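You operate a simulated robot arm through the tools that you are given. There is no shell and no other tool.

You are at the controls of a simulated robot arm. One attempt, no reset.

TASK
Skim the oil film off the water with the white pad.
Fine: open the tank lid, take all the film, lay the pad in the drip tray and shut the lid. Where these are worked on the way, their far stop is far enough and under half their travel is too little: tank lid. What is to be rubbed or washed off counts as gone when no trace of it is left.

Only the result counts: the job must be done as asked and must still hold three seconds after the hand-in. Knocking over, shifting, dropping, spilling or breaking anything else fails it. A push-on lid holds only when it is set on centred and level and pressed home; a screw cap is set on level and turned clockwise until tight.

THE ROBOT
A 6-joint arm with a two-finger gripper, fixed in place. Base frame: the origin is at the foot of the arm, x ahead of it, y to its left, z up. Units: mm, degrees, N and s.
It reaches about 1298 mm from its shoulder. Its first joint turns from -149.0 to 149.0 degrees. Payload 1.57 kg.
The tool frame sits at the grasp point between the pads (the TCP): z along the fingers, y along the line on which they close. The tips reach 21 mm beyond it. Largest opening 70 mm; the body of the gripper starts 50 mm behind the TCP.
Orientation is that of the tool frame in the base frame, as a unit quaternion [x, y, z, w]. With the fingers straight down and closing along the base's y, the tool's x points along the base's -x, its y along +y and its z along -z.

THE INTERFACE
- The arm moves only by the tool nudge_tool. Its argument "rows" is a list of rows, each a list of 2 entries, a list of its own where there are three numbers: the shift along the tool's x, y, z in mm, then the turn, a rotation vector about the tool's x, y, z in degrees. In form: [[[dx, dy, dz], [rx, ry, rz]], ...]. A call has 1 to 20 rows; each row shifts and turns the commanded pose from where the row before left it, along the tool's axes as they then stand. "fingers" is the opening, from 0 (shut) to 1 (fully open), set as the call begins (left out, the last holds). Rows are played at 5 a second. More than 50 mm and 8.6 degrees between two rows, or a gripper value outside its range, and nothing of the call is played. A pose out of reach is approached as far as the arm can. The call stops where the force on the tool passes 90 N (or 10 N more than at its start, if that is more) or the arm is blocked; 0.2 s more then pass. Each finger halts on what it meets, pressing with about 21 N; the grip force reading is that of the motor and also rises with nothing between the fingers. The clock runs only during rows and for 0.2 s after the last one: add rows that do not move to give the fingers time. The reply holds the time, the measured pose of the TCP, the force on the tool along the base axes, the opening and the grip force, in the units named above and with some noise, with the torque about the TCP (base axes, N m) and any sound that the robot's microphone picked up.
- Cameras (640 x 400 px; columns grow to the right, rows downward): "scene" is fixed at [220.4, -501.9, 1305.5]; the picture's right is [-0.01, -1.00, 0.00], its down [-0.62, 0.01, -0.79] and it looks along [0.79, -0.01, -0.62] (base axes); focal length 271 px, centre (320, 200). "wrist" rides on the gripper at [79, 4, -81] in the tool frame; the picture's right is [-0.05, 1.00, 0.00], its down [-0.67, -0.04, -0.74] and it looks along [-0.74, -0.04, 0.67] (tool axes); focal length 256 px, centre (320, 200). There is no depth. A picture from a camera that has moved, and an enlarged one, comes with that camera's place and axes in the base frame and with its lens.
- get_image(camera): a new picture of that camera. The clock stands still meanwhile.
- slide_trunk(by): slides the trunk up (or, below 0, down) by that many mm; the arm rides with it, the base frame stays. It gives what a move gives, with no picture.
- close_up(camera, box): a new picture of the part [left, top, right, bottom] of that camera's present view, enlarged. The clock stands still meanwhile.
- close_job(): hands the job in; it is judged then, once.

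Places have to be worked out from the pictures, the camera data and where the tool is seen. Open the gripper and draw the arm clear of the work before you hand the job in, unless the task says otherwise.

The tools are called as name(argument=value, ...) on one line, values as JSON. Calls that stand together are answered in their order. nudge_tool: Moves the arm, as the interface text tells. Its arguments: {"type":"object","properties":{"rows":{"type":"array"},"fingers":{"type":"number"}},"required":["rows"]} The other tools are called the same way: slide_trunk (by) slides the trunk up or down; get_image (camera) takes a picture; close_up (camera, box) takes an enlarged picture of a part of a camera's view; close_job () hands the job in.

At the start:

```text
t: 0.0
tcp_pos: [516.9, -434.0, 1149.7]
tcp_rot: [-0.001, 1.0, 0.0, 0.0]
ft_force: [-0.5, 0.1, 0.1]
moment: [0.0, -0.02, 0.0]
width: 69.8
finger_force: 0.1
trunk travel left (down, up): [-831.0, 139.0]
```

scene: 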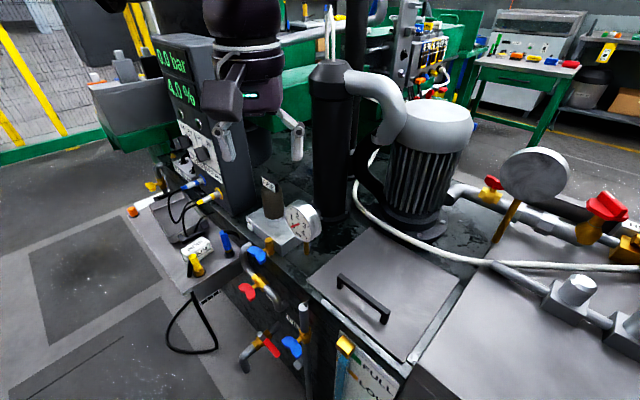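
wrist: 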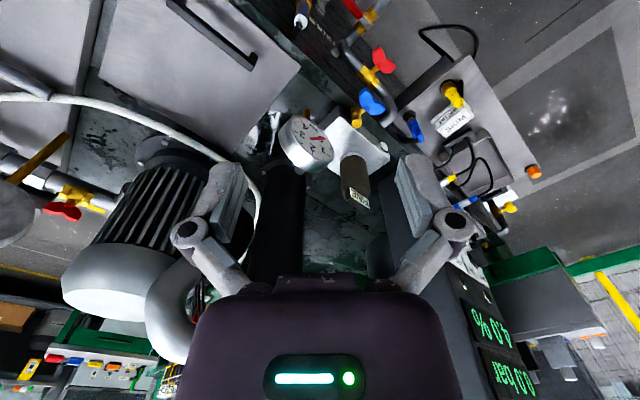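

I'll look closely at the scene first: the tank lid with the black handle seems to be in the lower middle; I need to find the white pad and drip tray.

close_up(camera="scene", box=[300, 220, 480, 400])

close_up(camera="scene", box=[120, 150, 340, 300])

close_up(camera="wrist", box=[320, 40, 560, 240])

close_up(camera="scene", box=[420, 120, 640, 400])

```text
2.22 times, centred on (390, 310) of scene
camera zoom: at [220.4, -501.9, 1305.5], right [-0.01, -1.0, 0.0], down [-0.62, 0.01, -0.79], along [0.79, -0.01, -0.62], focal length 603 px, centre (164, -44)
```

zoom: 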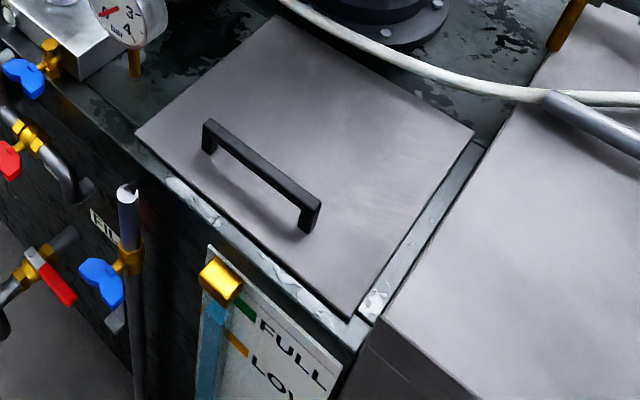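

```text
2.67 times, centred on (230, 225) of scene
camera zoom: at [220.4, -501.9, 1305.5], right [-0.01, -1.0, 0.0], down [-0.62, 0.01, -0.79], along [0.79, -0.01, -0.62], focal length 723 px, centre (560, 133)
```

zoom: 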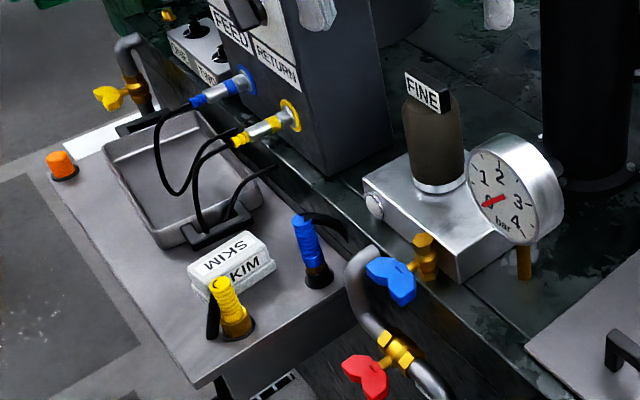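

```text
2.00 times, centred on (440, 140) of wrist
camera zoom: at [435.9, -427.7, 1231.4], right [0.05, 1.0, 0.0], down [0.67, -0.04, 0.74], along [0.74, -0.04, -0.67], focal length 512 px, centre (80, 320)
```

zoom: 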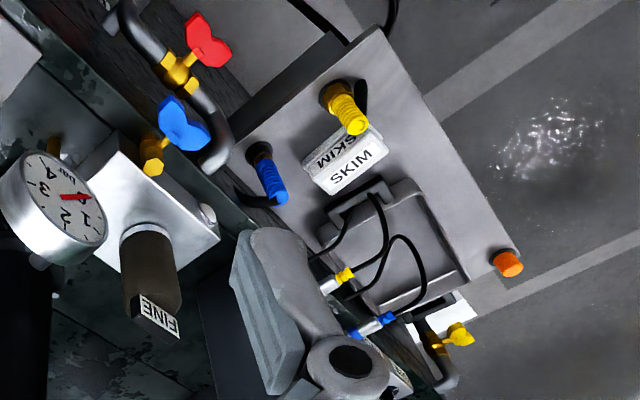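

```text
1.43 times, centred on (530, 260) of scene
camera zoom: at [220.4, -501.9, 1305.5], right [-0.01, -1.0, 0.0], down [-0.62, 0.01, -0.79], along [0.79, -0.01, -0.62], focal length 388 px, centre (20, 114)
```

zoom: 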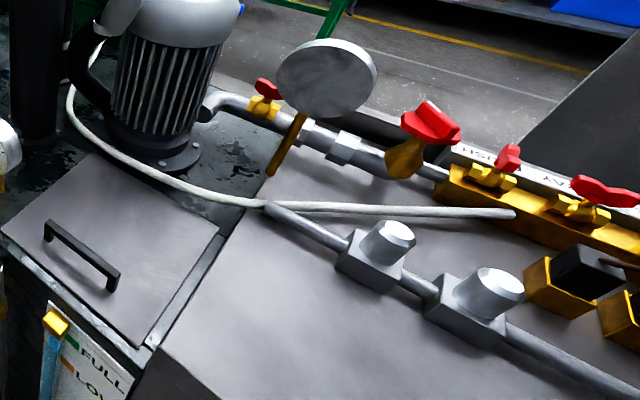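

The SKIM pad and the tray sit on a side table on the left, and the lid is a 240 mm square turned about 45° with a bar handle. I'll zoom in more on each for geometry.

close_up(camera="scene", box=[120, 170, 250, 290])

close_up(camera="scene", box=[170, 220, 240, 290])

close_up(camera="wrist", box=[0, 0, 320, 160])

close_up(camera="scene", box=[360, 220, 480, 320])

close_up(camera="scene", box=[300, 270, 430, 400])

```text
3.33 times, centred on (185, 230) of scene
camera zoom: at [220.4, -501.9, 1305.5], right [-0.01, -1.0, 0.0], down [-0.62, 0.01, -0.79], along [0.79, -0.01, -0.62], focal length 904 px, centre (770, 100)
```

zoom: 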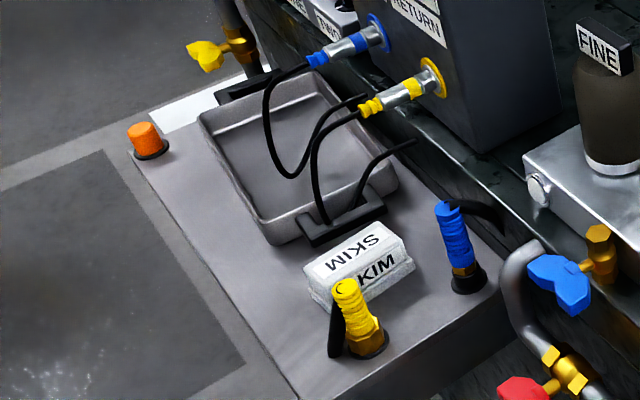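

```text
5.71 times, centred on (205, 255) of scene
camera zoom: at [220.4, -501.9, 1305.5], right [-0.01, -1.0, 0.0], down [-0.62, 0.01, -0.79], along [0.79, -0.01, -0.62], focal length 1550 px, centre (977, -114)
```

zoom: 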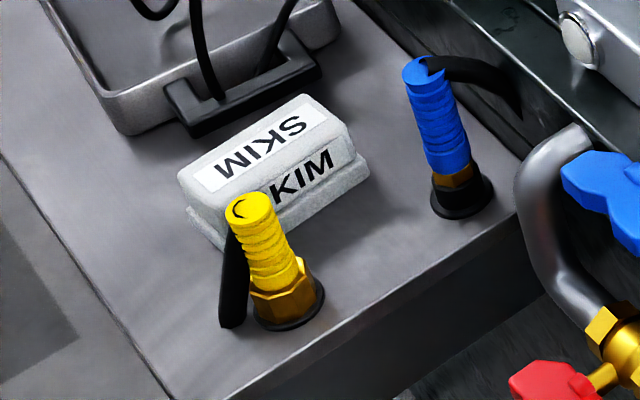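

```text
2.00 times, centred on (160, 80) of wrist
camera zoom: at [435.9, -427.7, 1231.4], right [0.05, 1.0, 0.0], down [0.67, -0.04, 0.74], along [0.74, -0.04, -0.67], focal length 512 px, centre (640, 440)
```

zoom: 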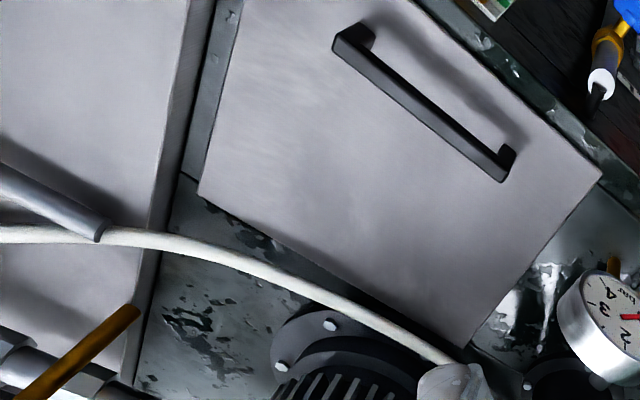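

```text
4.00 times, centred on (420, 270) of scene
camera zoom: at [220.4, -501.9, 1305.5], right [-0.01, -1.0, 0.0], down [-0.62, 0.01, -0.79], along [0.79, -0.01, -0.62], focal length 1085 px, centre (-80, -80)
```

zoom: 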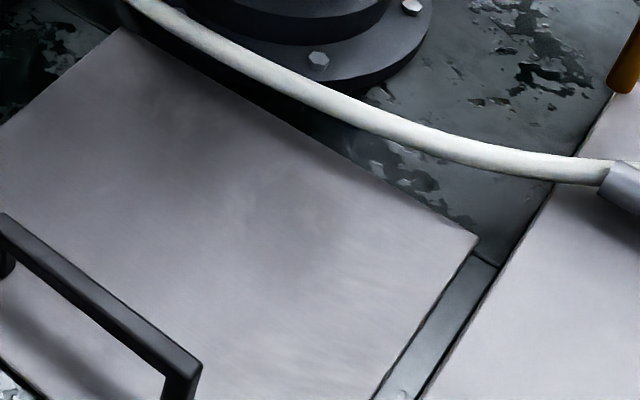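

```text
3.08 times, centred on (365, 335) of scene
camera zoom: at [220.4, -501.9, 1305.5], right [-0.01, -1.0, 0.0], down [-0.62, 0.01, -0.79], along [0.79, -0.01, -0.62], focal length 835 px, centre (182, -215)
```

zoom: 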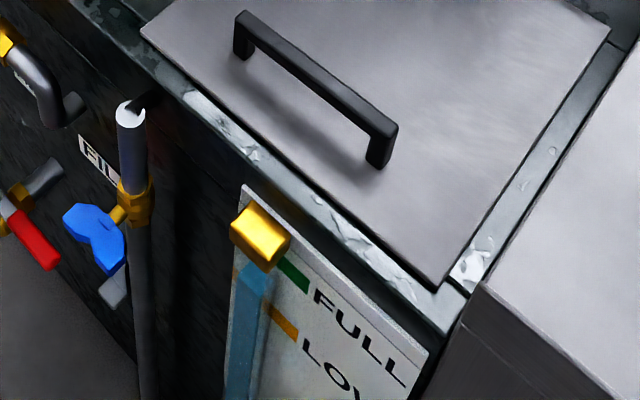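

The handle bar is at roughly (531,-588,827), running at 45° in the base frame, and the lid hinge is probably on the far edge near the motor. I'll turn the gripper 45° and move above the handle at a safe height to look with the wrist camera.

nudge_tool(rows=[[[0, -30, 0], [0, 0, 0]], [[0, -30, 0], [0, 0, 0]], [[0, -30, 10], [0, 0, -7.5]], [[0, 0, 10], [0, 0, -7.5]], [[0, 0, 10], [0, 0, -7.5]], [[0, 0, 10], [0, 0, -7.5]], [[0, 0, 10], [0, 0, -7.5]], [[0, 0, 10], [0, 0, -7.5]]], fingers=1)

get_image(camera="wrist")

get_image(camera="scene")

```text
t: 1.8
tcp_pos: [517.0, -523.3, 1149.8]
tcp_rot: [-0.383, 0.924, -0.001, -0.001]
ft_force: [0.1, -0.8, -1.7]
moment: [-0.03, -0.01, 0.01]
width: 70.1
finger_force: 0.0
out of reach, approached as far as the arm can: row 3, 4, 5, 6, 7, 8
trunk travel left (down, up): [-831.0, 139.0]
```

```text
taken
camera wrist: at [456.9, -574.9, 1231.4], right [-0.67, 0.74, 0.0], down [0.5, 0.45, 0.74], along [0.55, 0.5, -0.67], focal length 256 px, centre (320, 200)
```

wrist: 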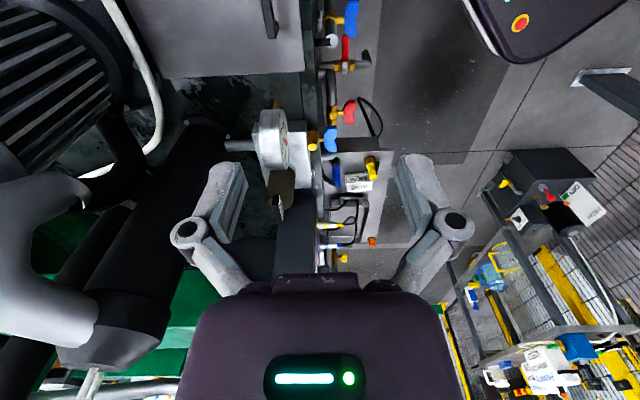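

```text
taken
```

scene: 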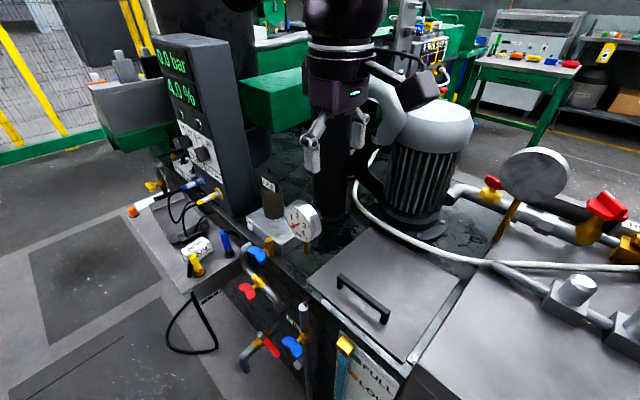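

The arm can't go lower at this trunk height, so the trunk must come down; below the tool only the lid front is near (~z 795). I'll lower the trunk 150 mm and re-check.

slide_trunk(by=-150)

get_image(camera="wrist")

get_image(camera="scene")

```text
t: 3.5
tcp_pos: [517.7, -522.8, 1000.1]
tcp_rot: [-0.382, 0.924, 0.0, 0.0]
ft_force: [0.3, -1.4, 0.6]
moment: [0.0, 0.02, -0.01]
width: 70.1
finger_force: 0.0
trunk travel left (down, up): [-681.0, 289.0]
```

```text
taken
camera wrist: at [456.9, -574.8, 1081.5], right [-0.67, 0.74, 0.0], down [0.5, 0.45, 0.74], along [0.55, 0.5, -0.67], focal length 256 px, centre (320, 200)
```

wrist: 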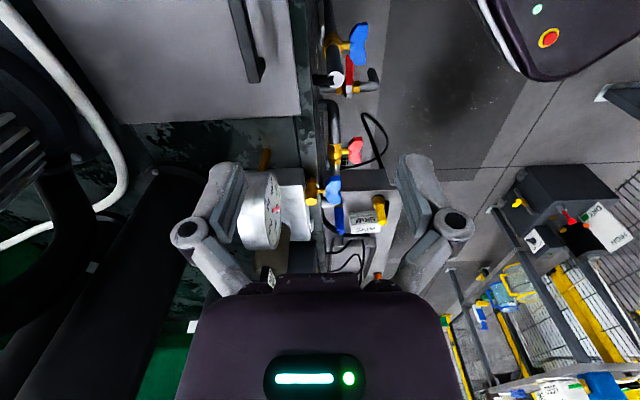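

```text
taken
```

scene: 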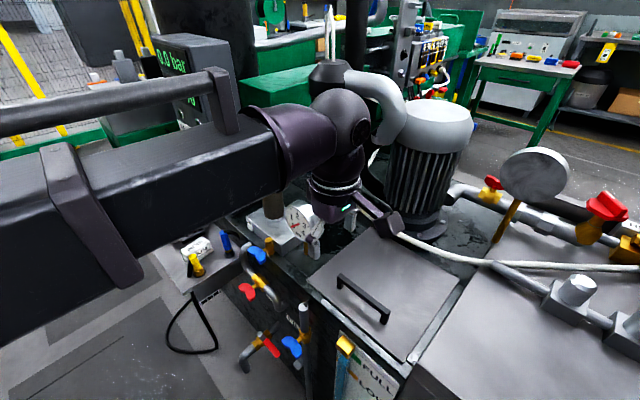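

The TCP followed to z≈1000. Let me zoom the wrist view on the lid and on the pad/tray.

close_up(camera="wrist", box=[40, 0, 340, 180])

close_up(camera="wrist", box=[300, 150, 420, 290])

```text
2.13 times, centred on (190, 90) of wrist
camera zoom: at [456.9, -574.8, 1081.5], right [-0.67, 0.74, 0.0], down [0.5, 0.45, 0.74], along [0.55, 0.5, -0.67], focal length 546 px, centre (597, 435)
```

zoom: 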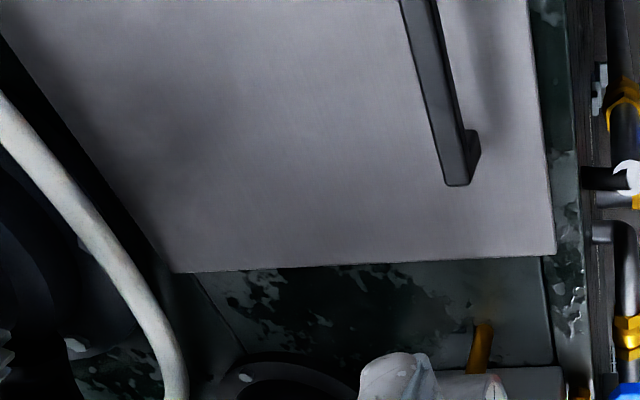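

```text
2.86 times, centred on (360, 220) of wrist
camera zoom: at [456.9, -574.8, 1081.5], right [-0.67, 0.74, 0.0], down [0.5, 0.45, 0.74], along [0.55, 0.5, -0.67], focal length 731 px, centre (206, 143)
```

zoom: 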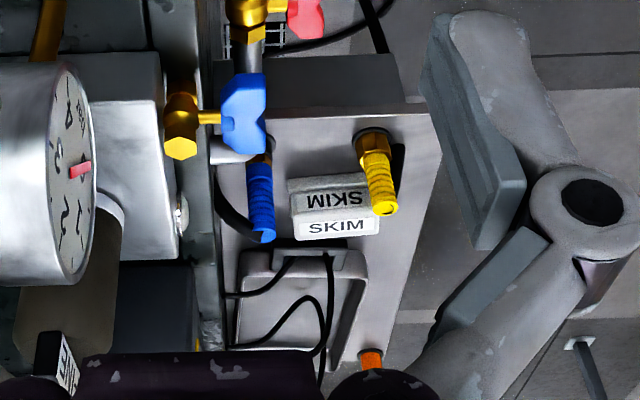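

I estimate the handle centre near (531,-588) with its top at z≈820–830. I'll move laterally above it at the present height, then check.

nudge_tool(rows=[[[12, -18, 0], [0, 0, 0]], [[12, -18, 0], [0, 0, 0]], [[12, -18, 0], [0, 0, 0]]])

get_image(camera="scene")

get_image(camera="wrist")

```text
t: 4.3
tcp_pos: [529.2, -586.7, 1000.0]
tcp_rot: [-0.383, 0.924, 0.0, 0.0]
ft_force: [0.2, 0.0, -0.7]
moment: [0.0, 0.0, -0.02]
width: 69.8
finger_force: 0.0
trunk travel left (down, up): [-681.0, 289.0]
```

```text
taken
```

scene: 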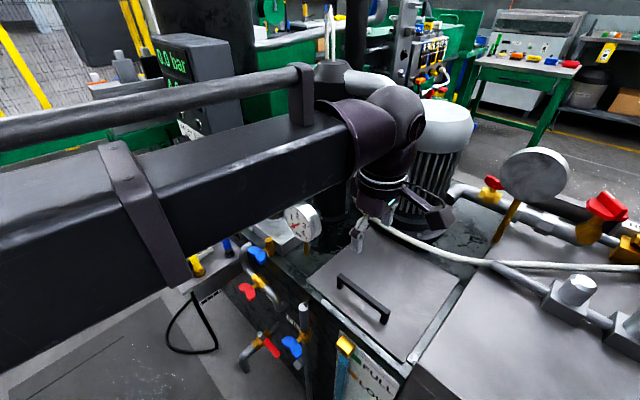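

```text
taken
camera wrist: at [468.3, -638.7, 1081.3], right [-0.67, 0.74, 0.0], down [0.5, 0.45, 0.74], along [0.55, 0.5, -0.67], focal length 256 px, centre (320, 200)
```

wrist: 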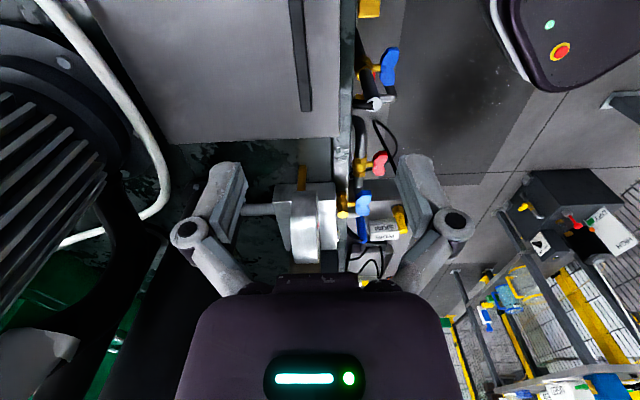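

The move worked at z=1000. I'll test whether the arm alone can go down here by 40 mm.

nudge_tool(rows=[[[0, 0, 20], [0, 0, 0]], [[0, 0, 20], [0, 0, 0]]])

```text
t: 5.0
tcp_pos: [529.7, -587.0, 1000.3]
tcp_rot: [-0.382, 0.924, 0.0, 0.0]
ft_force: [0.1, -0.7, 0.6]
moment: [0.0, -0.02, -0.03]
width: 70.0
finger_force: 0.0
out of reach, approached as far as the arm can: row 1, 2
trunk travel left (down, up): [-681.0, 289.0]
```

Down is blocked by the arm's own range, so vertical room must come from the trunk. I'll test raising the arm 150 mm, so that I can later slide the trunk down and have freedom both ways.

nudge_tool(rows=[[[0, 0, -30], [0, 0, 0]], [[0, 0, -30], [0, 0, 0]], [[0, 0, -30], [0, 0, 0]], [[0, 0, -30], [0, 0, 0]], [[0, 0, -30], [0, 0, 0]], [[0, 0, -30], [0, 0, 0]]])

```text
t: 6.3
tcp_pos: [528.9, -587.0, 999.9]
tcp_rot: [-0.383, 0.924, -0.001, 0.0]
ft_force: [-0.2, 1.2, -0.4]
moment: [-0.02, -0.02, -0.02]
width: 70.0
finger_force: 0.0
out of reach, approached as far as the arm can: row 1, 2, 3, 4, 5, 6
trunk travel left (down, up): [-681.0, 289.0]
```

The arm evidently moves only horizontally (plus wrist), with height set by the trunk. I'll lower the trunk 110 mm (tips then ≈ z 869, still above the handle at ~827) and look at alignment.

slide_trunk(by=-110)

get_image(camera="scene")

close_up(camera="scene", box=[300, 220, 480, 400])

get_image(camera="wrist")

```text
t: 7.8
tcp_pos: [528.8, -587.8, 888.5]
tcp_rot: [-0.383, 0.924, 0.0, 0.001]
ft_force: [0.4, 0.5, 0.9]
moment: [0.01, 0.01, 0.0]
width: 70.1
finger_force: 0.0
trunk travel left (down, up): [-571.0, 399.0]
```

```text
taken
```

scene: 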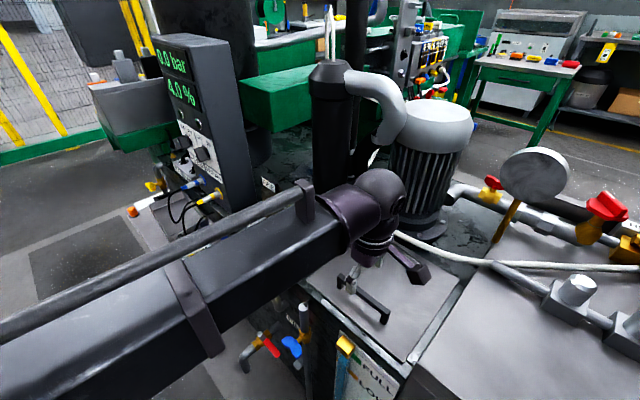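

```text
2.22 times, centred on (390, 310) of scene
camera zoom: at [220.4, -501.9, 1305.5], right [-0.01, -1.0, 0.0], down [-0.62, 0.01, -0.79], along [0.79, -0.01, -0.62], focal length 603 px, centre (164, -44)
```

zoom: 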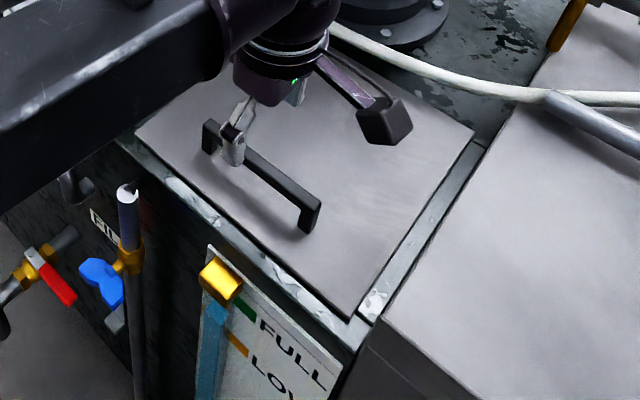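

```text
taken
camera wrist: at [468.2, -638.1, 971.5], right [-0.67, 0.74, 0.0], down [0.5, 0.45, 0.74], along [0.55, 0.5, -0.67], focal length 256 px, centre (320, 200)
```

wrist: 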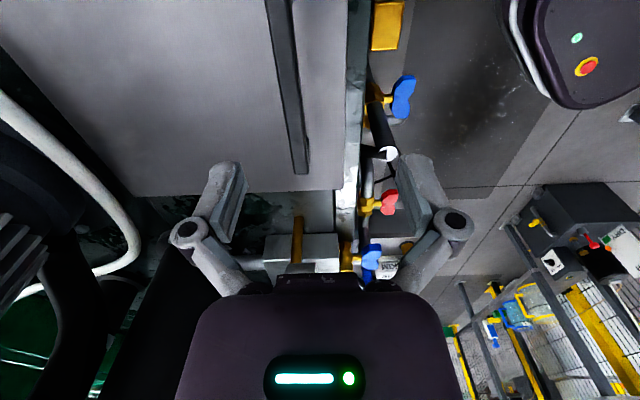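

From several views the bar top is nearer z≈803, ends about (591,-550) and (503,-636), so it lies ~19 mm toward tool −y. I'll shift over it and lower to z≈840 (tips 819), then re-check.

nudge_tool(rows=[[[-3, -9, 0], [0, 0, 0]], [[-4, -10, 0], [0, 0, 0]]])

slide_trunk(by=-48)

get_image(camera="wrist")

close_up(camera="scene", box=[300, 220, 480, 400])

```text
t: 8.4
tcp_pos: [546.9, -596.9, 889.4]
tcp_rot: [-0.383, 0.924, 0.0, 0.0]
ft_force: [-0.5, 0.0, 0.0]
moment: [0.04, -0.01, 0.04]
width: 70.2
finger_force: 0.0
trunk travel left (down, up): [-571.0, 399.0]
```

```text
t: 9.3
tcp_pos: [546.7, -595.4, 841.3]
tcp_rot: [-0.383, 0.924, 0.0, 0.0]
ft_force: [0.8, 0.5, 0.5]
moment: [0.02, -0.02, -0.02]
width: 70.1
finger_force: 0.0
trunk travel left (down, up): [-523.0, 447.0]
```

```text
taken
camera wrist: at [486.4, -646.7, 923.4], right [-0.67, 0.74, 0.0], down [0.5, 0.45, 0.74], along [0.55, 0.5, -0.67], focal length 256 px, centre (320, 200)
```

wrist: 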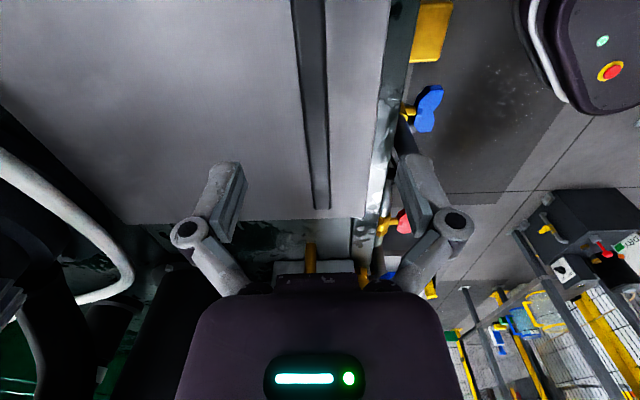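

```text
2.22 times, centred on (390, 310) of scene
camera zoom: at [220.4, -501.9, 1305.5], right [-0.01, -1.0, 0.0], down [-0.62, 0.01, -0.79], along [0.79, -0.01, -0.62], focal length 603 px, centre (164, -44)
```

zoom: 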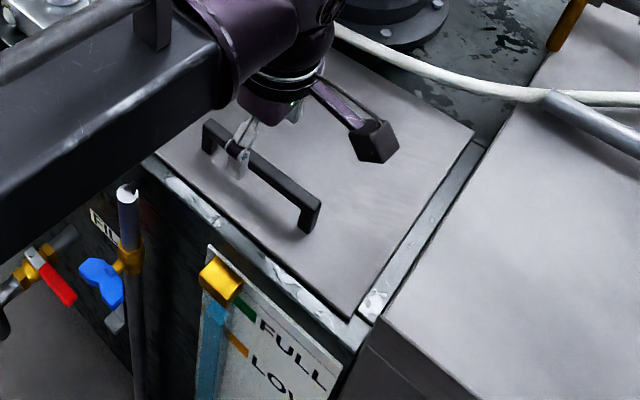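

The bar is centred between the fingers (offset ≈ −1.5 mm), about 12 mm wide. I'll lower by 34 mm so TCP is near z 807 and watch the force.

slide_trunk(by=-34)

get_image(camera="wrist")

close_up(camera="scene", box=[320, 240, 420, 340])

```text
t: 10.1
tcp_pos: [547.0, -595.5, 808.0]
tcp_rot: [-0.383, 0.924, 0.0, 0.0]
ft_force: [0.1, -0.7, 0.8]
moment: [0.01, 0.03, 0.01]
width: 70.2
finger_force: 0.0
trunk travel left (down, up): [-489.0, 481.0]
```

```text
taken
camera wrist: at [486.4, -646.7, 889.4], right [-0.67, 0.74, 0.0], down [0.5, 0.45, 0.74], along [0.55, 0.5, -0.67], focal length 256 px, centre (320, 200)
```

wrist: 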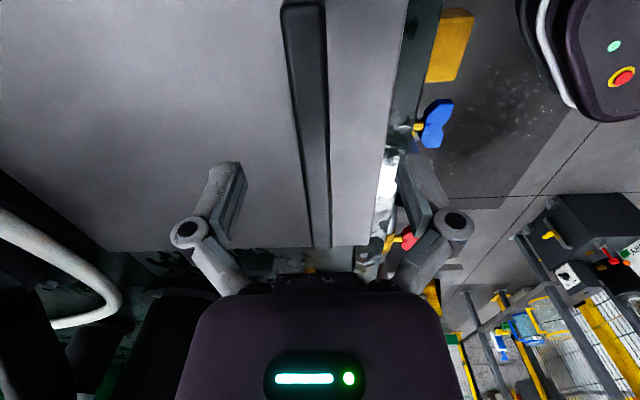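

```text
4.00 times, centred on (370, 290) of scene
camera zoom: at [220.4, -501.9, 1305.5], right [-0.01, -1.0, 0.0], down [-0.62, 0.01, -0.79], along [0.79, -0.01, -0.62], focal length 1085 px, centre (120, -160)
```

zoom: 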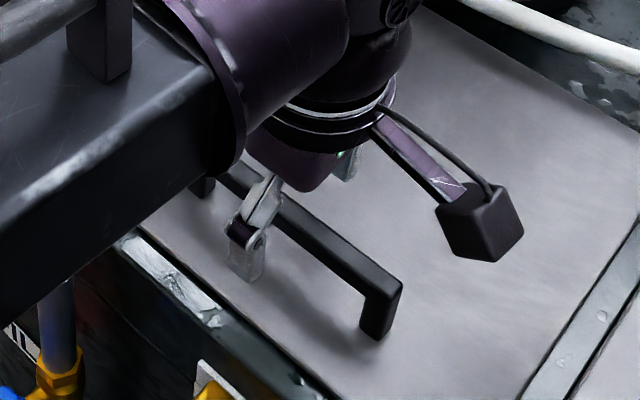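

Bar spans roughly z 791–803 and the lid surface about 770. I'll go 5 mm lower and close on the bar.

slide_trunk(by=-5)

nudge_tool(rows=[[[0, 0, 0], [0, 0, 0]], [[0, 0, 0], [0, 0, 0]], [[0, 0, 0], [0, 0, 0]], [[0, 0, 0], [0, 0, 0]], [[0, 0, 0], [0, 0, 0]]], fingers=0)

get_image(camera="wrist")

```text
t: 10.6
tcp_pos: [547.5, -594.2, 803.1]
tcp_rot: [-0.382, 0.924, 0.0, 0.0]
ft_force: [0.6, 0.2, 0.4]
moment: [0.0, 0.0, 0.03]
width: 69.8
finger_force: 0.1
trunk travel left (down, up): [-484.0, 486.0]
```

```text
t: 11.8
tcp_pos: [548.3, -598.0, 803.2]
tcp_rot: [-0.383, 0.924, -0.002, 0.002]
ft_force: [17.0, -18.2, 17.3]
moment: [-0.22, -0.41, 0.13]
width: 13.6
finger_force: 32.3
trunk travel left (down, up): [-484.0, 486.0]
```

```text
taken
camera wrist: at [487.5, -647.8, 884.4], right [-0.67, 0.74, 0.0], down [0.49, 0.45, 0.74], along [0.56, 0.5, -0.67], focal length 256 px, centre (320, 200)
```

wrist: 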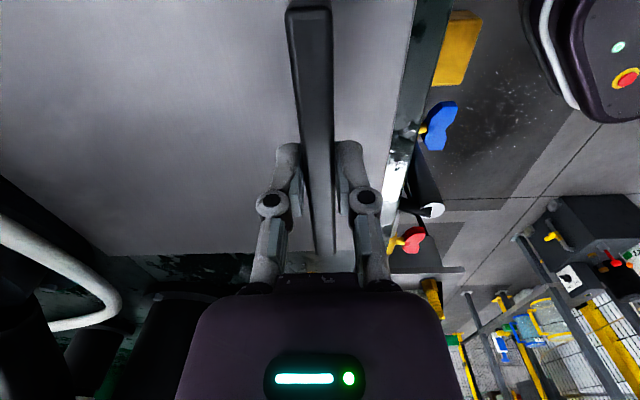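

Bar gripped at 13.6 mm with ~25 N side load because it was slightly off-centre; I'll shift 2.5 mm along tool −y to relieve it.

nudge_tool(rows=[[[0, -1.5, 0], [0, 0, 0]], [[0, -1.0, 0], [0, 0, 0]], [[0, 0, 0], [0, 0, 0]]])

```text
t: 12.6
tcp_pos: [549.1, -597.1, 803.2]
tcp_rot: [-0.382, 0.924, 0.0, 0.0]
ft_force: [7.8, -7.1, 11.2]
moment: [-0.3, -0.1, 0.06]
width: 13.9
finger_force: 32.0
trunk travel left (down, up): [-484.0, 486.0]
```

Side load dropped to ~10 N. Now a small lift of 10 mm to see whether the lid swings up.

slide_trunk(by=10)

close_up(camera="scene", box=[300, 220, 480, 400])

get_image(camera="wrist")

```text
t: 13.2
tcp_pos: [549.3, -597.7, 811.7]
tcp_rot: [-0.383, 0.924, 0.001, 0.0]
ft_force: [7.0, -4.2, -10.7]
moment: [0.19, 0.33, 0.09]
width: 13.6
finger_force: 31.7
trunk travel left (down, up): [-494.0, 476.0]
```

```text
2.22 times, centred on (390, 310) of scene
camera zoom: at [220.4, -501.9, 1305.5], right [-0.01, -1.0, 0.0], down [-0.62, 0.01, -0.79], along [0.79, -0.01, -0.62], focal length 603 px, centre (164, -44)
```

zoom: 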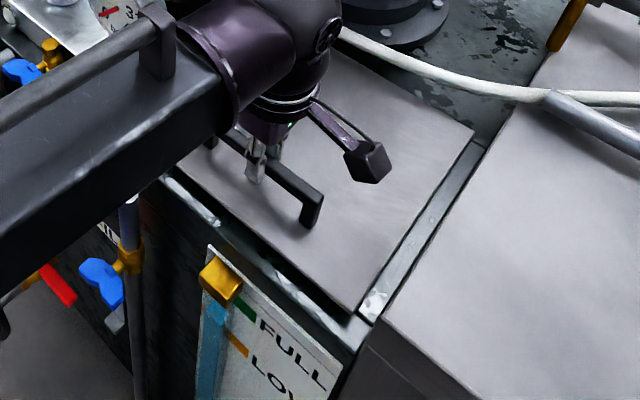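

```text
taken
camera wrist: at [489.0, -649.3, 893.2], right [-0.67, 0.74, 0.0], down [0.5, 0.44, 0.74], along [0.55, 0.5, -0.67], focal length 256 px, centre (320, 200)
```

wrist: 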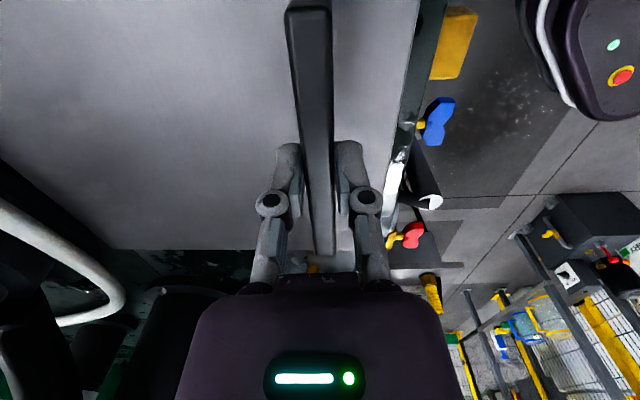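

The lid front rises while its far edge stays put, so it is hinged on the motor side. I'll lift a little more, following the arc, then test whether the lid holds on its own by loosening the grip at a small angle.

slide_trunk(by=12)

nudge_tool(rows=[[[0, -1.5, 0], [0, 0, 0]], [[0, -1.5, 0], [0, 0, 0]]])

close_up(camera="scene", box=[300, 220, 480, 400])

```text
t: 13.8
tcp_pos: [550.7, -600.3, 823.7]
tcp_rot: [-0.383, 0.924, -0.001, 0.001]
ft_force: [17.1, -17.0, -9.6]
moment: [0.16, 0.03, 0.15]
width: 14.4
finger_force: 31.6
trunk travel left (down, up): [-506.0, 464.0]
```

```text
t: 14.4
tcp_pos: [551.0, -599.7, 823.2]
tcp_rot: [-0.382, 0.924, 0.002, 0.0]
ft_force: [9.3, -6.4, -16.3]
moment: [0.2, 0.33, 0.1]
width: 14.4
finger_force: 32.1
trunk travel left (down, up): [-506.0, 464.0]
```

```text
2.22 times, centred on (390, 310) of scene
camera zoom: at [220.4, -501.9, 1305.5], right [-0.01, -1.0, 0.0], down [-0.62, 0.01, -0.79], along [0.79, -0.01, -0.62], focal length 603 px, centre (164, -44)
```

zoom: 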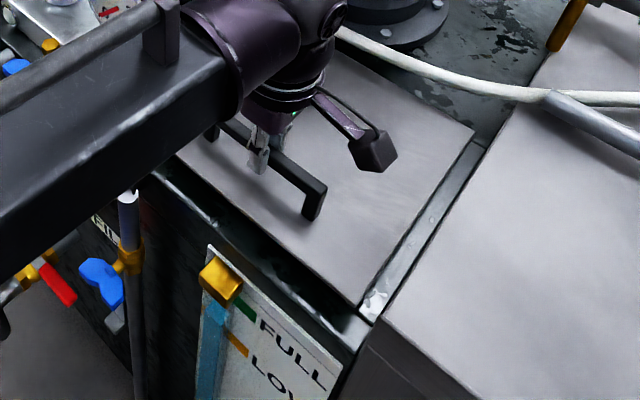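

The lid is up about 6°. I'll loosen the fingers slightly to see whether the lid stays by itself.

nudge_tool(rows=[[[0, 0, 0], [0, 0, 0]], [[0, 0, 0], [0, 0, 0]]], fingers=0.4)

close_up(camera="scene", box=[300, 220, 480, 400])

```text
t: 15.0
tcp_pos: [550.5, -600.9, 823.9]
tcp_rot: [-0.383, 0.924, 0.0, 0.0]
ft_force: [0.7, 0.5, -0.1]
moment: [0.02, -0.03, 0.0]
width: 28.2
finger_force: 0.0
trunk travel left (down, up): [-506.0, 464.0]
```

```text
2.22 times, centred on (390, 310) of scene
camera zoom: at [220.4, -501.9, 1305.5], right [-0.01, -1.0, 0.0], down [-0.62, 0.01, -0.79], along [0.79, -0.01, -0.62], focal length 603 px, centre (164, -44)
```

zoom: 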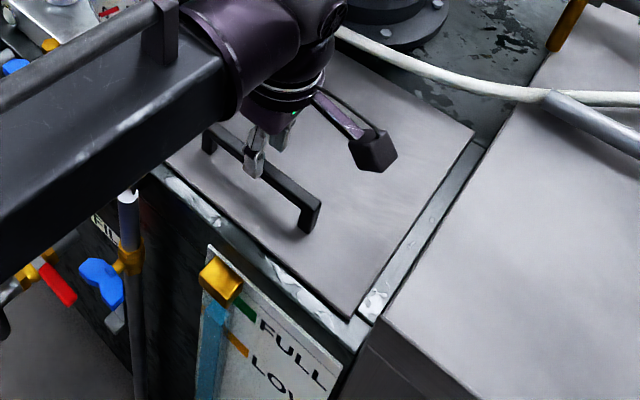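

The lid falls shut when released, so it must be carried to its far stop. I'll re-grip nearer the right end of the bar (away from the motor) so the wrist clears the motor late in the swing: shift 34 mm along tool +x, lower to z≈807 and close.

nudge_tool(rows=[[[12, 0, 0], [0, 0, 0]], [[12, 0, 0], [0, 0, 0]], [[10, 0, 0], [0, 0, 0]]], fingers=0.6)

slide_trunk(by=-17)

get_image(camera="wrist")

close_up(camera="scene", box=[320, 240, 420, 340])

```text
t: 15.8
tcp_pos: [526.0, -624.1, 825.0]
tcp_rot: [-0.383, 0.924, 0.0, 0.0]
ft_force: [-1.3, -0.9, -0.7]
moment: [0.0, -0.03, 0.02]
width: 42.1
finger_force: 0.1
trunk travel left (down, up): [-506.0, 464.0]
```

```text
t: 16.4
tcp_pos: [525.6, -624.2, 806.9]
tcp_rot: [-0.383, 0.924, 0.0, 0.0]
ft_force: [0.2, -0.1, 0.0]
moment: [0.0, 0.02, 0.0]
width: 42.4
finger_force: 0.0
trunk travel left (down, up): [-489.0, 481.0]
```

```text
taken
camera wrist: at [464.8, -675.4, 889.4], right [-0.67, 0.74, 0.0], down [0.5, 0.45, 0.74], along [0.55, 0.5, -0.67], focal length 256 px, centre (320, 200)
```

wrist: 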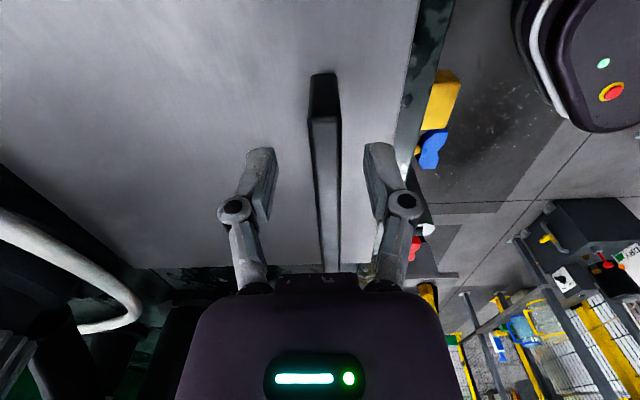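

```text
4.00 times, centred on (370, 290) of scene
camera zoom: at [220.4, -501.9, 1305.5], right [-0.01, -1.0, 0.0], down [-0.62, 0.01, -0.79], along [0.79, -0.01, -0.62], focal length 1085 px, centre (120, -160)
```

zoom: 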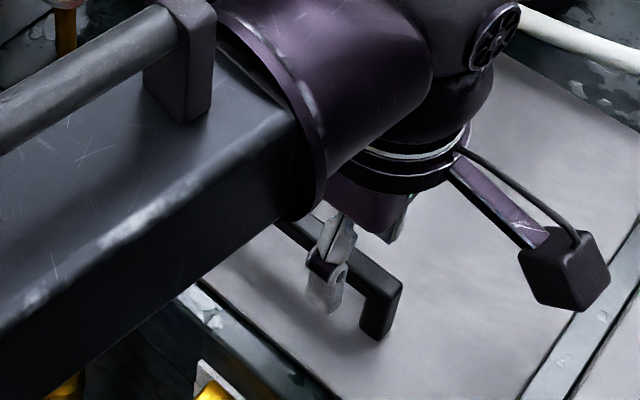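

The tool sits ~2.5 mm too far toward the motor side relative to the bar; I'll correct that and close on the bar.

nudge_tool(rows=[[[0, 2.5, 0], [0, 0, 0]]])

nudge_tool(rows=[[[0, 0, 0], [0, 0, 0]], [[0, 0, 0], [0, 0, 0]], [[0, 0, 0], [0, 0, 0]], [[0, 0, 0], [0, 0, 0]]], fingers=0)

```text
t: 16.8
tcp_pos: [524.2, -623.9, 807.8]
tcp_rot: [-0.383, 0.924, 0.0, 0.001]
ft_force: [-0.2, -0.1, -0.5]
moment: [0.02, 0.0, 0.01]
width: 41.8
finger_force: 0.0
trunk travel left (down, up): [-489.0, 481.0]
```

```text
t: 17.8
tcp_pos: [523.6, -620.9, 807.6]
tcp_rot: [-0.383, 0.924, 0.0, 0.0]
ft_force: [-8.6, 10.1, -3.2]
moment: [0.12, 0.24, 0.01]
width: 13.7
finger_force: 31.8
trunk travel left (down, up): [-489.0, 481.0]
```

Gripped, with a slight forward bias that will relax as the lid lifts. Now I start the arc: lift 15 mm first.

slide_trunk(by=15)

nudge_tool(rows=[[[0, -1.5, 0], [0, 0, 0]]])

slide_trunk(by=12)

nudge_tool(rows=[[[0, -3, 0], [0, 0, 0]]])

```text
t: 18.4
tcp_pos: [526.0, -624.5, 823.2]
tcp_rot: [-0.383, 0.924, -0.002, 0.001]
ft_force: [1.1, -0.6, -2.3]
moment: [0.19, 0.01, 0.0]
width: 14.1
finger_force: 31.8
trunk travel left (down, up): [-504.0, 466.0]
```

```text
t: 18.8
tcp_pos: [525.8, -624.7, 822.2]
tcp_rot: [-0.383, 0.924, 0.0, 0.0]
ft_force: [3.1, 1.5, -4.0]
moment: [0.0, 0.25, -0.05]
width: 14.6
finger_force: 32.5
trunk travel left (down, up): [-504.0, 466.0]
```

```text
t: 19.4
tcp_pos: [529.4, -626.2, 833.0]
tcp_rot: [-0.382, 0.924, 0.0, 0.001]
ft_force: [17.1, -11.4, -8.1]
moment: [0.06, -0.12, -0.01]
width: 14.4
finger_force: 32.3
trunk travel left (down, up): [-516.0, 454.0]
```

```text
t: 19.8
tcp_pos: [528.4, -626.2, 834.8]
tcp_rot: [-0.382, 0.924, 0.002, -0.001]
ft_force: [11.5, -4.9, -12.6]
moment: [0.15, 0.02, 0.02]
width: 14.5
finger_force: 32.5
trunk travel left (down, up): [-516.0, 454.0]
```

Side load is modest (~12 N) and the lid is following. Continuing the arc with alternating small lifts and backward nudges.

nudge_tool(rows=[[[0, -3, 0], [0, 0, 0]]])

slide_trunk(by=12)

nudge_tool(rows=[[[0, -4.5, 0], [0, 0, 0]]])

slide_trunk(by=12)

nudge_tool(rows=[[[0, -4.5, 0], [0, 0, 0]]])

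close_up(camera="scene", box=[300, 200, 500, 400])

```text
t: 20.2
tcp_pos: [527.6, -625.6, 834.4]
tcp_rot: [-0.382, 0.924, 0.003, -0.001]
ft_force: [1.1, 9.6, -11.4]
moment: [0.39, 0.32, -0.07]
width: 14.7
finger_force: 32.0
trunk travel left (down, up): [-516.0, 454.0]
```

```text
t: 20.8
tcp_pos: [529.4, -628.9, 846.3]
tcp_rot: [-0.382, 0.924, -0.001, 0.0]
ft_force: [11.9, 0.2, -6.5]
moment: [0.45, -0.31, 0.01]
width: 15.4
finger_force: 31.7
trunk travel left (down, up): [-528.0, 442.0]
```

```text
t: 21.2
tcp_pos: [530.8, -628.5, 846.2]
tcp_rot: [-0.382, 0.924, 0.001, -0.001]
ft_force: [-3.6, 11.2, -9.4]
moment: [0.91, -0.13, 0.07]
width: 15.3
finger_force: 31.9
trunk travel left (down, up): [-528.0, 442.0]
```

```text
t: 21.8
tcp_pos: [532.6, -631.6, 858.6]
tcp_rot: [-0.382, 0.924, -0.001, 0.0]
ft_force: [7.6, -2.9, -5.7]
moment: [0.23, -0.1, 0.01]
width: 16.1
finger_force: 31.2
trunk travel left (down, up): [-540.0, 430.0]
```

```text
t: 22.2
tcp_pos: [534.9, -632.4, 859.6]
tcp_rot: [-0.382, 0.924, 0.002, -0.001]
ft_force: [-6.7, 9.7, -9.3]
moment: [0.31, 0.39, 0.06]
width: 15.6
finger_force: 31.9
trunk travel left (down, up): [-540.0, 430.0]
```

```text
2.00 times, centred on (400, 300) of scene
camera zoom: at [220.4, -501.9, 1305.5], right [-0.01, -1.0, 0.0], down [-0.62, 0.01, -0.79], along [0.79, -0.01, -0.62], focal length 542 px, centre (160, 0)
```

zoom: 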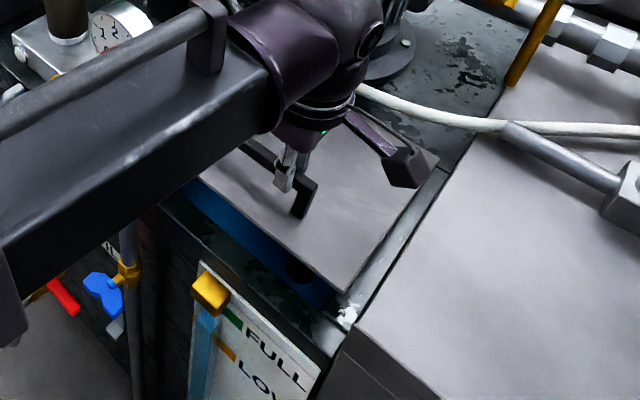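

The lid is opening well, with blue water showing below. Continuing the arc.

slide_trunk(by=12)

nudge_tool(rows=[[[0, -5, 0], [0, 0, 0]]])

slide_trunk(by=12)

nudge_tool(rows=[[[0, -6, 0], [0, 0, 0]]])

slide_trunk(by=12)

nudge_tool(rows=[[[0, -7, 0], [0, 0, 0]]])

close_up(camera="scene", box=[300, 200, 500, 400])

```text
t: 22.8
tcp_pos: [537.2, -636.4, 868.8]
tcp_rot: [-0.383, 0.924, -0.001, 0.001]
ft_force: [7.8, -7.7, -8.3]
moment: [-0.13, 0.23, 0.02]
width: 15.9
finger_force: 31.5
trunk travel left (down, up): [-552.0, 418.0]
```

```text
t: 23.2
tcp_pos: [537.4, -636.4, 870.7]
tcp_rot: [-0.383, 0.924, 0.001, -0.001]
ft_force: [-7.6, 5.0, -8.6]
moment: [0.11, 0.51, 0.32]
width: 15.9
finger_force: 32.1
trunk travel left (down, up): [-552.0, 418.0]
```

```text
t: 23.8
tcp_pos: [541.5, -639.4, 881.5]
tcp_rot: [-0.383, 0.924, -0.001, 0.001]
ft_force: [6.0, -10.7, -8.9]
moment: [0.09, -0.11, 0.25]
width: 16.1
finger_force: 32.1
trunk travel left (down, up): [-564.0, 406.0]
```

```text
t: 24.2
tcp_pos: [542.3, -641.2, 882.6]
tcp_rot: [-0.382, 0.924, 0.002, 0.0]
ft_force: [-8.2, 5.4, -8.9]
moment: [0.35, 0.23, 0.19]
width: 15.8
finger_force: 32.3
trunk travel left (down, up): [-564.0, 406.0]
```

```text
t: 24.8
tcp_pos: [546.1, -643.6, 892.6]
tcp_rot: [-0.383, 0.924, 0.0, 0.001]
ft_force: [8.0, -11.2, -10.1]
moment: [-0.06, -0.16, 0.07]
width: 15.0
finger_force: 32.5
trunk travel left (down, up): [-576.0, 394.0]
```

```text
t: 25.2
tcp_pos: [546.4, -645.4, 894.6]
tcp_rot: [-0.381, 0.925, 0.002, -0.001]
ft_force: [-11.5, 7.9, -4.4]
moment: [0.41, 0.23, 0.18]
width: 15.2
finger_force: 31.6
trunk travel left (down, up): [-576.0, 394.0]
```

```text
2.00 times, centred on (400, 300) of scene
camera zoom: at [220.4, -501.9, 1305.5], right [-0.01, -1.0, 0.0], down [-0.62, 0.01, -0.79], along [0.79, -0.01, -0.62], focal length 542 px, centre (160, 0)
```

zoom: 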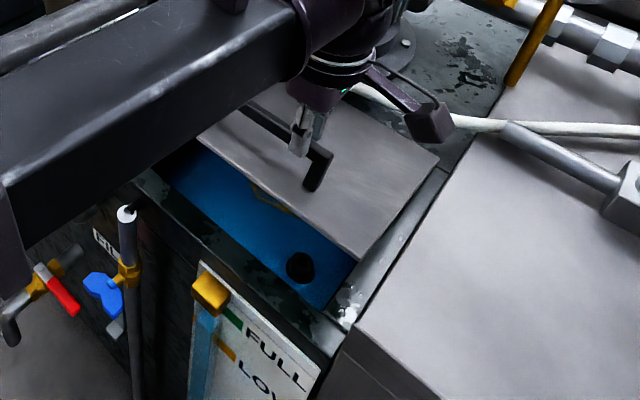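

Still tracking with small forces. Continuing up the arc.

slide_trunk(by=11)

nudge_tool(rows=[[[0, -4, 0], [0, 0, 0]], [[0, -4, 0], [0, 0, 0]]])

slide_trunk(by=11)

nudge_tool(rows=[[[0, -4, 0], [0, 0, 0]], [[0, -4.5, 0], [0, 0, 0]]])

slide_trunk(by=10)

nudge_tool(rows=[[[0, -4.5, 0], [0, 0, 0]], [[0, -4.5, 0], [0, 0, 0]]])

get_image(camera="scene")

get_image(camera="wrist")

```text
t: 25.8
tcp_pos: [550.0, -647.5, 903.8]
tcp_rot: [-0.382, 0.924, -0.001, 0.0]
ft_force: [0.0, -0.2, -1.2]
moment: [0.04, 0.04, -0.05]
width: 0.2
finger_force: 28.4
trunk travel left (down, up): [-587.0, 383.0]
```

```text
t: 26.4
tcp_pos: [555.0, -652.0, 906.0]
tcp_rot: [-0.383, 0.924, 0.0, 0.0]
ft_force: [-0.6, 0.0, 0.0]
moment: [0.02, 0.0, 0.02]
width: 0.0
finger_force: 28.2
trunk travel left (down, up): [-587.0, 383.0]
```

```text
t: 27.0
tcp_pos: [554.8, -651.7, 916.5]
tcp_rot: [-0.383, 0.924, 0.0, 0.0]
ft_force: [0.2, -0.5, 0.0]
moment: [0.04, -0.02, 0.02]
width: 0.0
finger_force: 28.9
trunk travel left (down, up): [-598.0, 372.0]
```

```text
t: 27.6
tcp_pos: [561.0, -659.6, 916.5]
tcp_rot: [-0.382, 0.924, 0.001, 0.0]
ft_force: [-0.6, 0.1, -0.4]
moment: [0.02, -0.02, 0.0]
width: 0.0
finger_force: 28.3
trunk travel left (down, up): [-598.0, 372.0]
```

```text
t: 28.2
tcp_pos: [560.5, -659.9, 927.8]
tcp_rot: [-0.383, 0.924, 0.0, 0.0]
ft_force: [-0.8, -0.5, 0.4]
moment: [0.03, 0.01, 0.0]
width: 0.0
finger_force: 28.4
trunk travel left (down, up): [-608.0, 362.0]
```

```text
t: 28.8
tcp_pos: [569.0, -665.3, 926.1]
tcp_rot: [-0.383, 0.924, 0.0, 0.0]
ft_force: [0.8, -0.4, 0.4]
moment: [-0.03, 0.01, -0.03]
width: 0.1
finger_force: 28.7
trunk travel left (down, up): [-608.0, 362.0]
```

```text
taken
```

scene: 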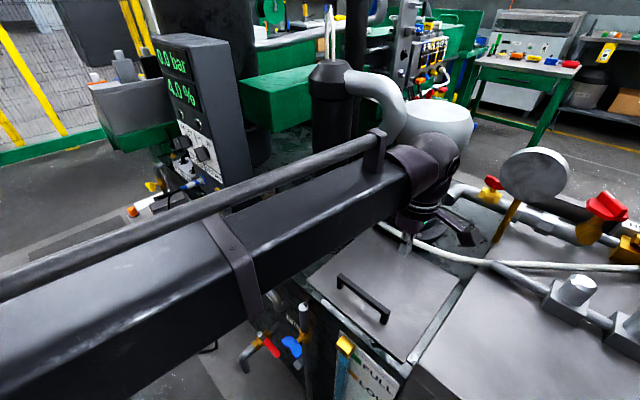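

```text
taken
camera wrist: at [507.1, -716.9, 1008.4], right [-0.67, 0.74, 0.0], down [0.5, 0.45, 0.74], along [0.55, 0.5, -0.67], focal length 256 px, centre (320, 200)
```

wrist: 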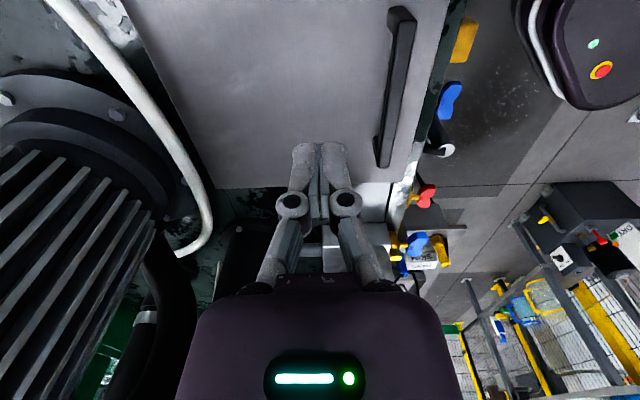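

The bar slipped out because the real pivot sits lower than I assumed (needs more backward travel per lift), and the lid fell shut; nothing else appears disturbed. I'll open the fingers, return over the bar and re-grip deeper with a corrected arc (pivot ~43 mm below the bar).

nudge_tool(rows=[[[0, 21, 0], [0, 0, 0]], [[0, 21, 0], [0, 0, 0]], [[0, 21, 0], [0, 0, 0]]], fingers=0.7)

slide_trunk(by=-90)

get_image(camera="wrist")

```text
t: 29.6
tcp_pos: [522.2, -621.4, 926.7]
tcp_rot: [-0.383, 0.924, 0.0, 0.0]
ft_force: [0.2, 0.9, 0.1]
moment: [0.01, -0.03, 0.03]
width: 49.2
finger_force: 0.0
trunk travel left (down, up): [-608.0, 362.0]
```

```text
t: 30.9
tcp_pos: [521.2, -622.4, 836.6]
tcp_rot: [-0.383, 0.924, 0.0, 0.0]
ft_force: [0.3, -0.5, 0.7]
moment: [-0.04, 0.0, -0.01]
width: 49.0
finger_force: 0.1
trunk travel left (down, up): [-518.0, 452.0]
```

```text
taken
camera wrist: at [461.0, -672.8, 918.5], right [-0.67, 0.74, 0.0], down [0.5, 0.45, 0.74], along [0.55, 0.5, -0.67], focal length 256 px, centre (320, 200)
```

wrist: 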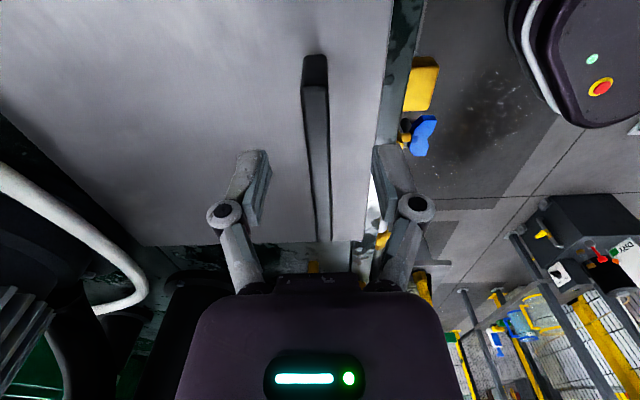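

Bar centred within ~1 mm. Lowering 33 mm to z≈803 and closing.

slide_trunk(by=-33.5)

nudge_tool(rows=[[[0, -1, 0], [0, 0, 0]], [[0, 0, 0], [0, 0, 0]], [[0, 0, 0], [0, 0, 0]], [[0, 0, 0], [0, 0, 0]], [[0, 0, 0], [0, 0, 0]]], fingers=0)

```text
t: 31.6
tcp_pos: [522.1, -621.3, 804.0]
tcp_rot: [-0.382, 0.924, 0.0, -0.001]
ft_force: [0.8, 0.3, 0.3]
moment: [0.04, 0.04, 0.01]
width: 49.1
finger_force: 0.2
trunk travel left (down, up): [-484.0, 486.0]
```

```text
t: 32.8
tcp_pos: [522.8, -621.0, 803.4]
tcp_rot: [-0.382, 0.924, 0.0, 0.001]
ft_force: [0.3, -2.4, 4.5]
moment: [-0.04, -0.03, 0.24]
width: 13.3
finger_force: 32.0
trunk travel left (down, up): [-484.0, 486.0]
```

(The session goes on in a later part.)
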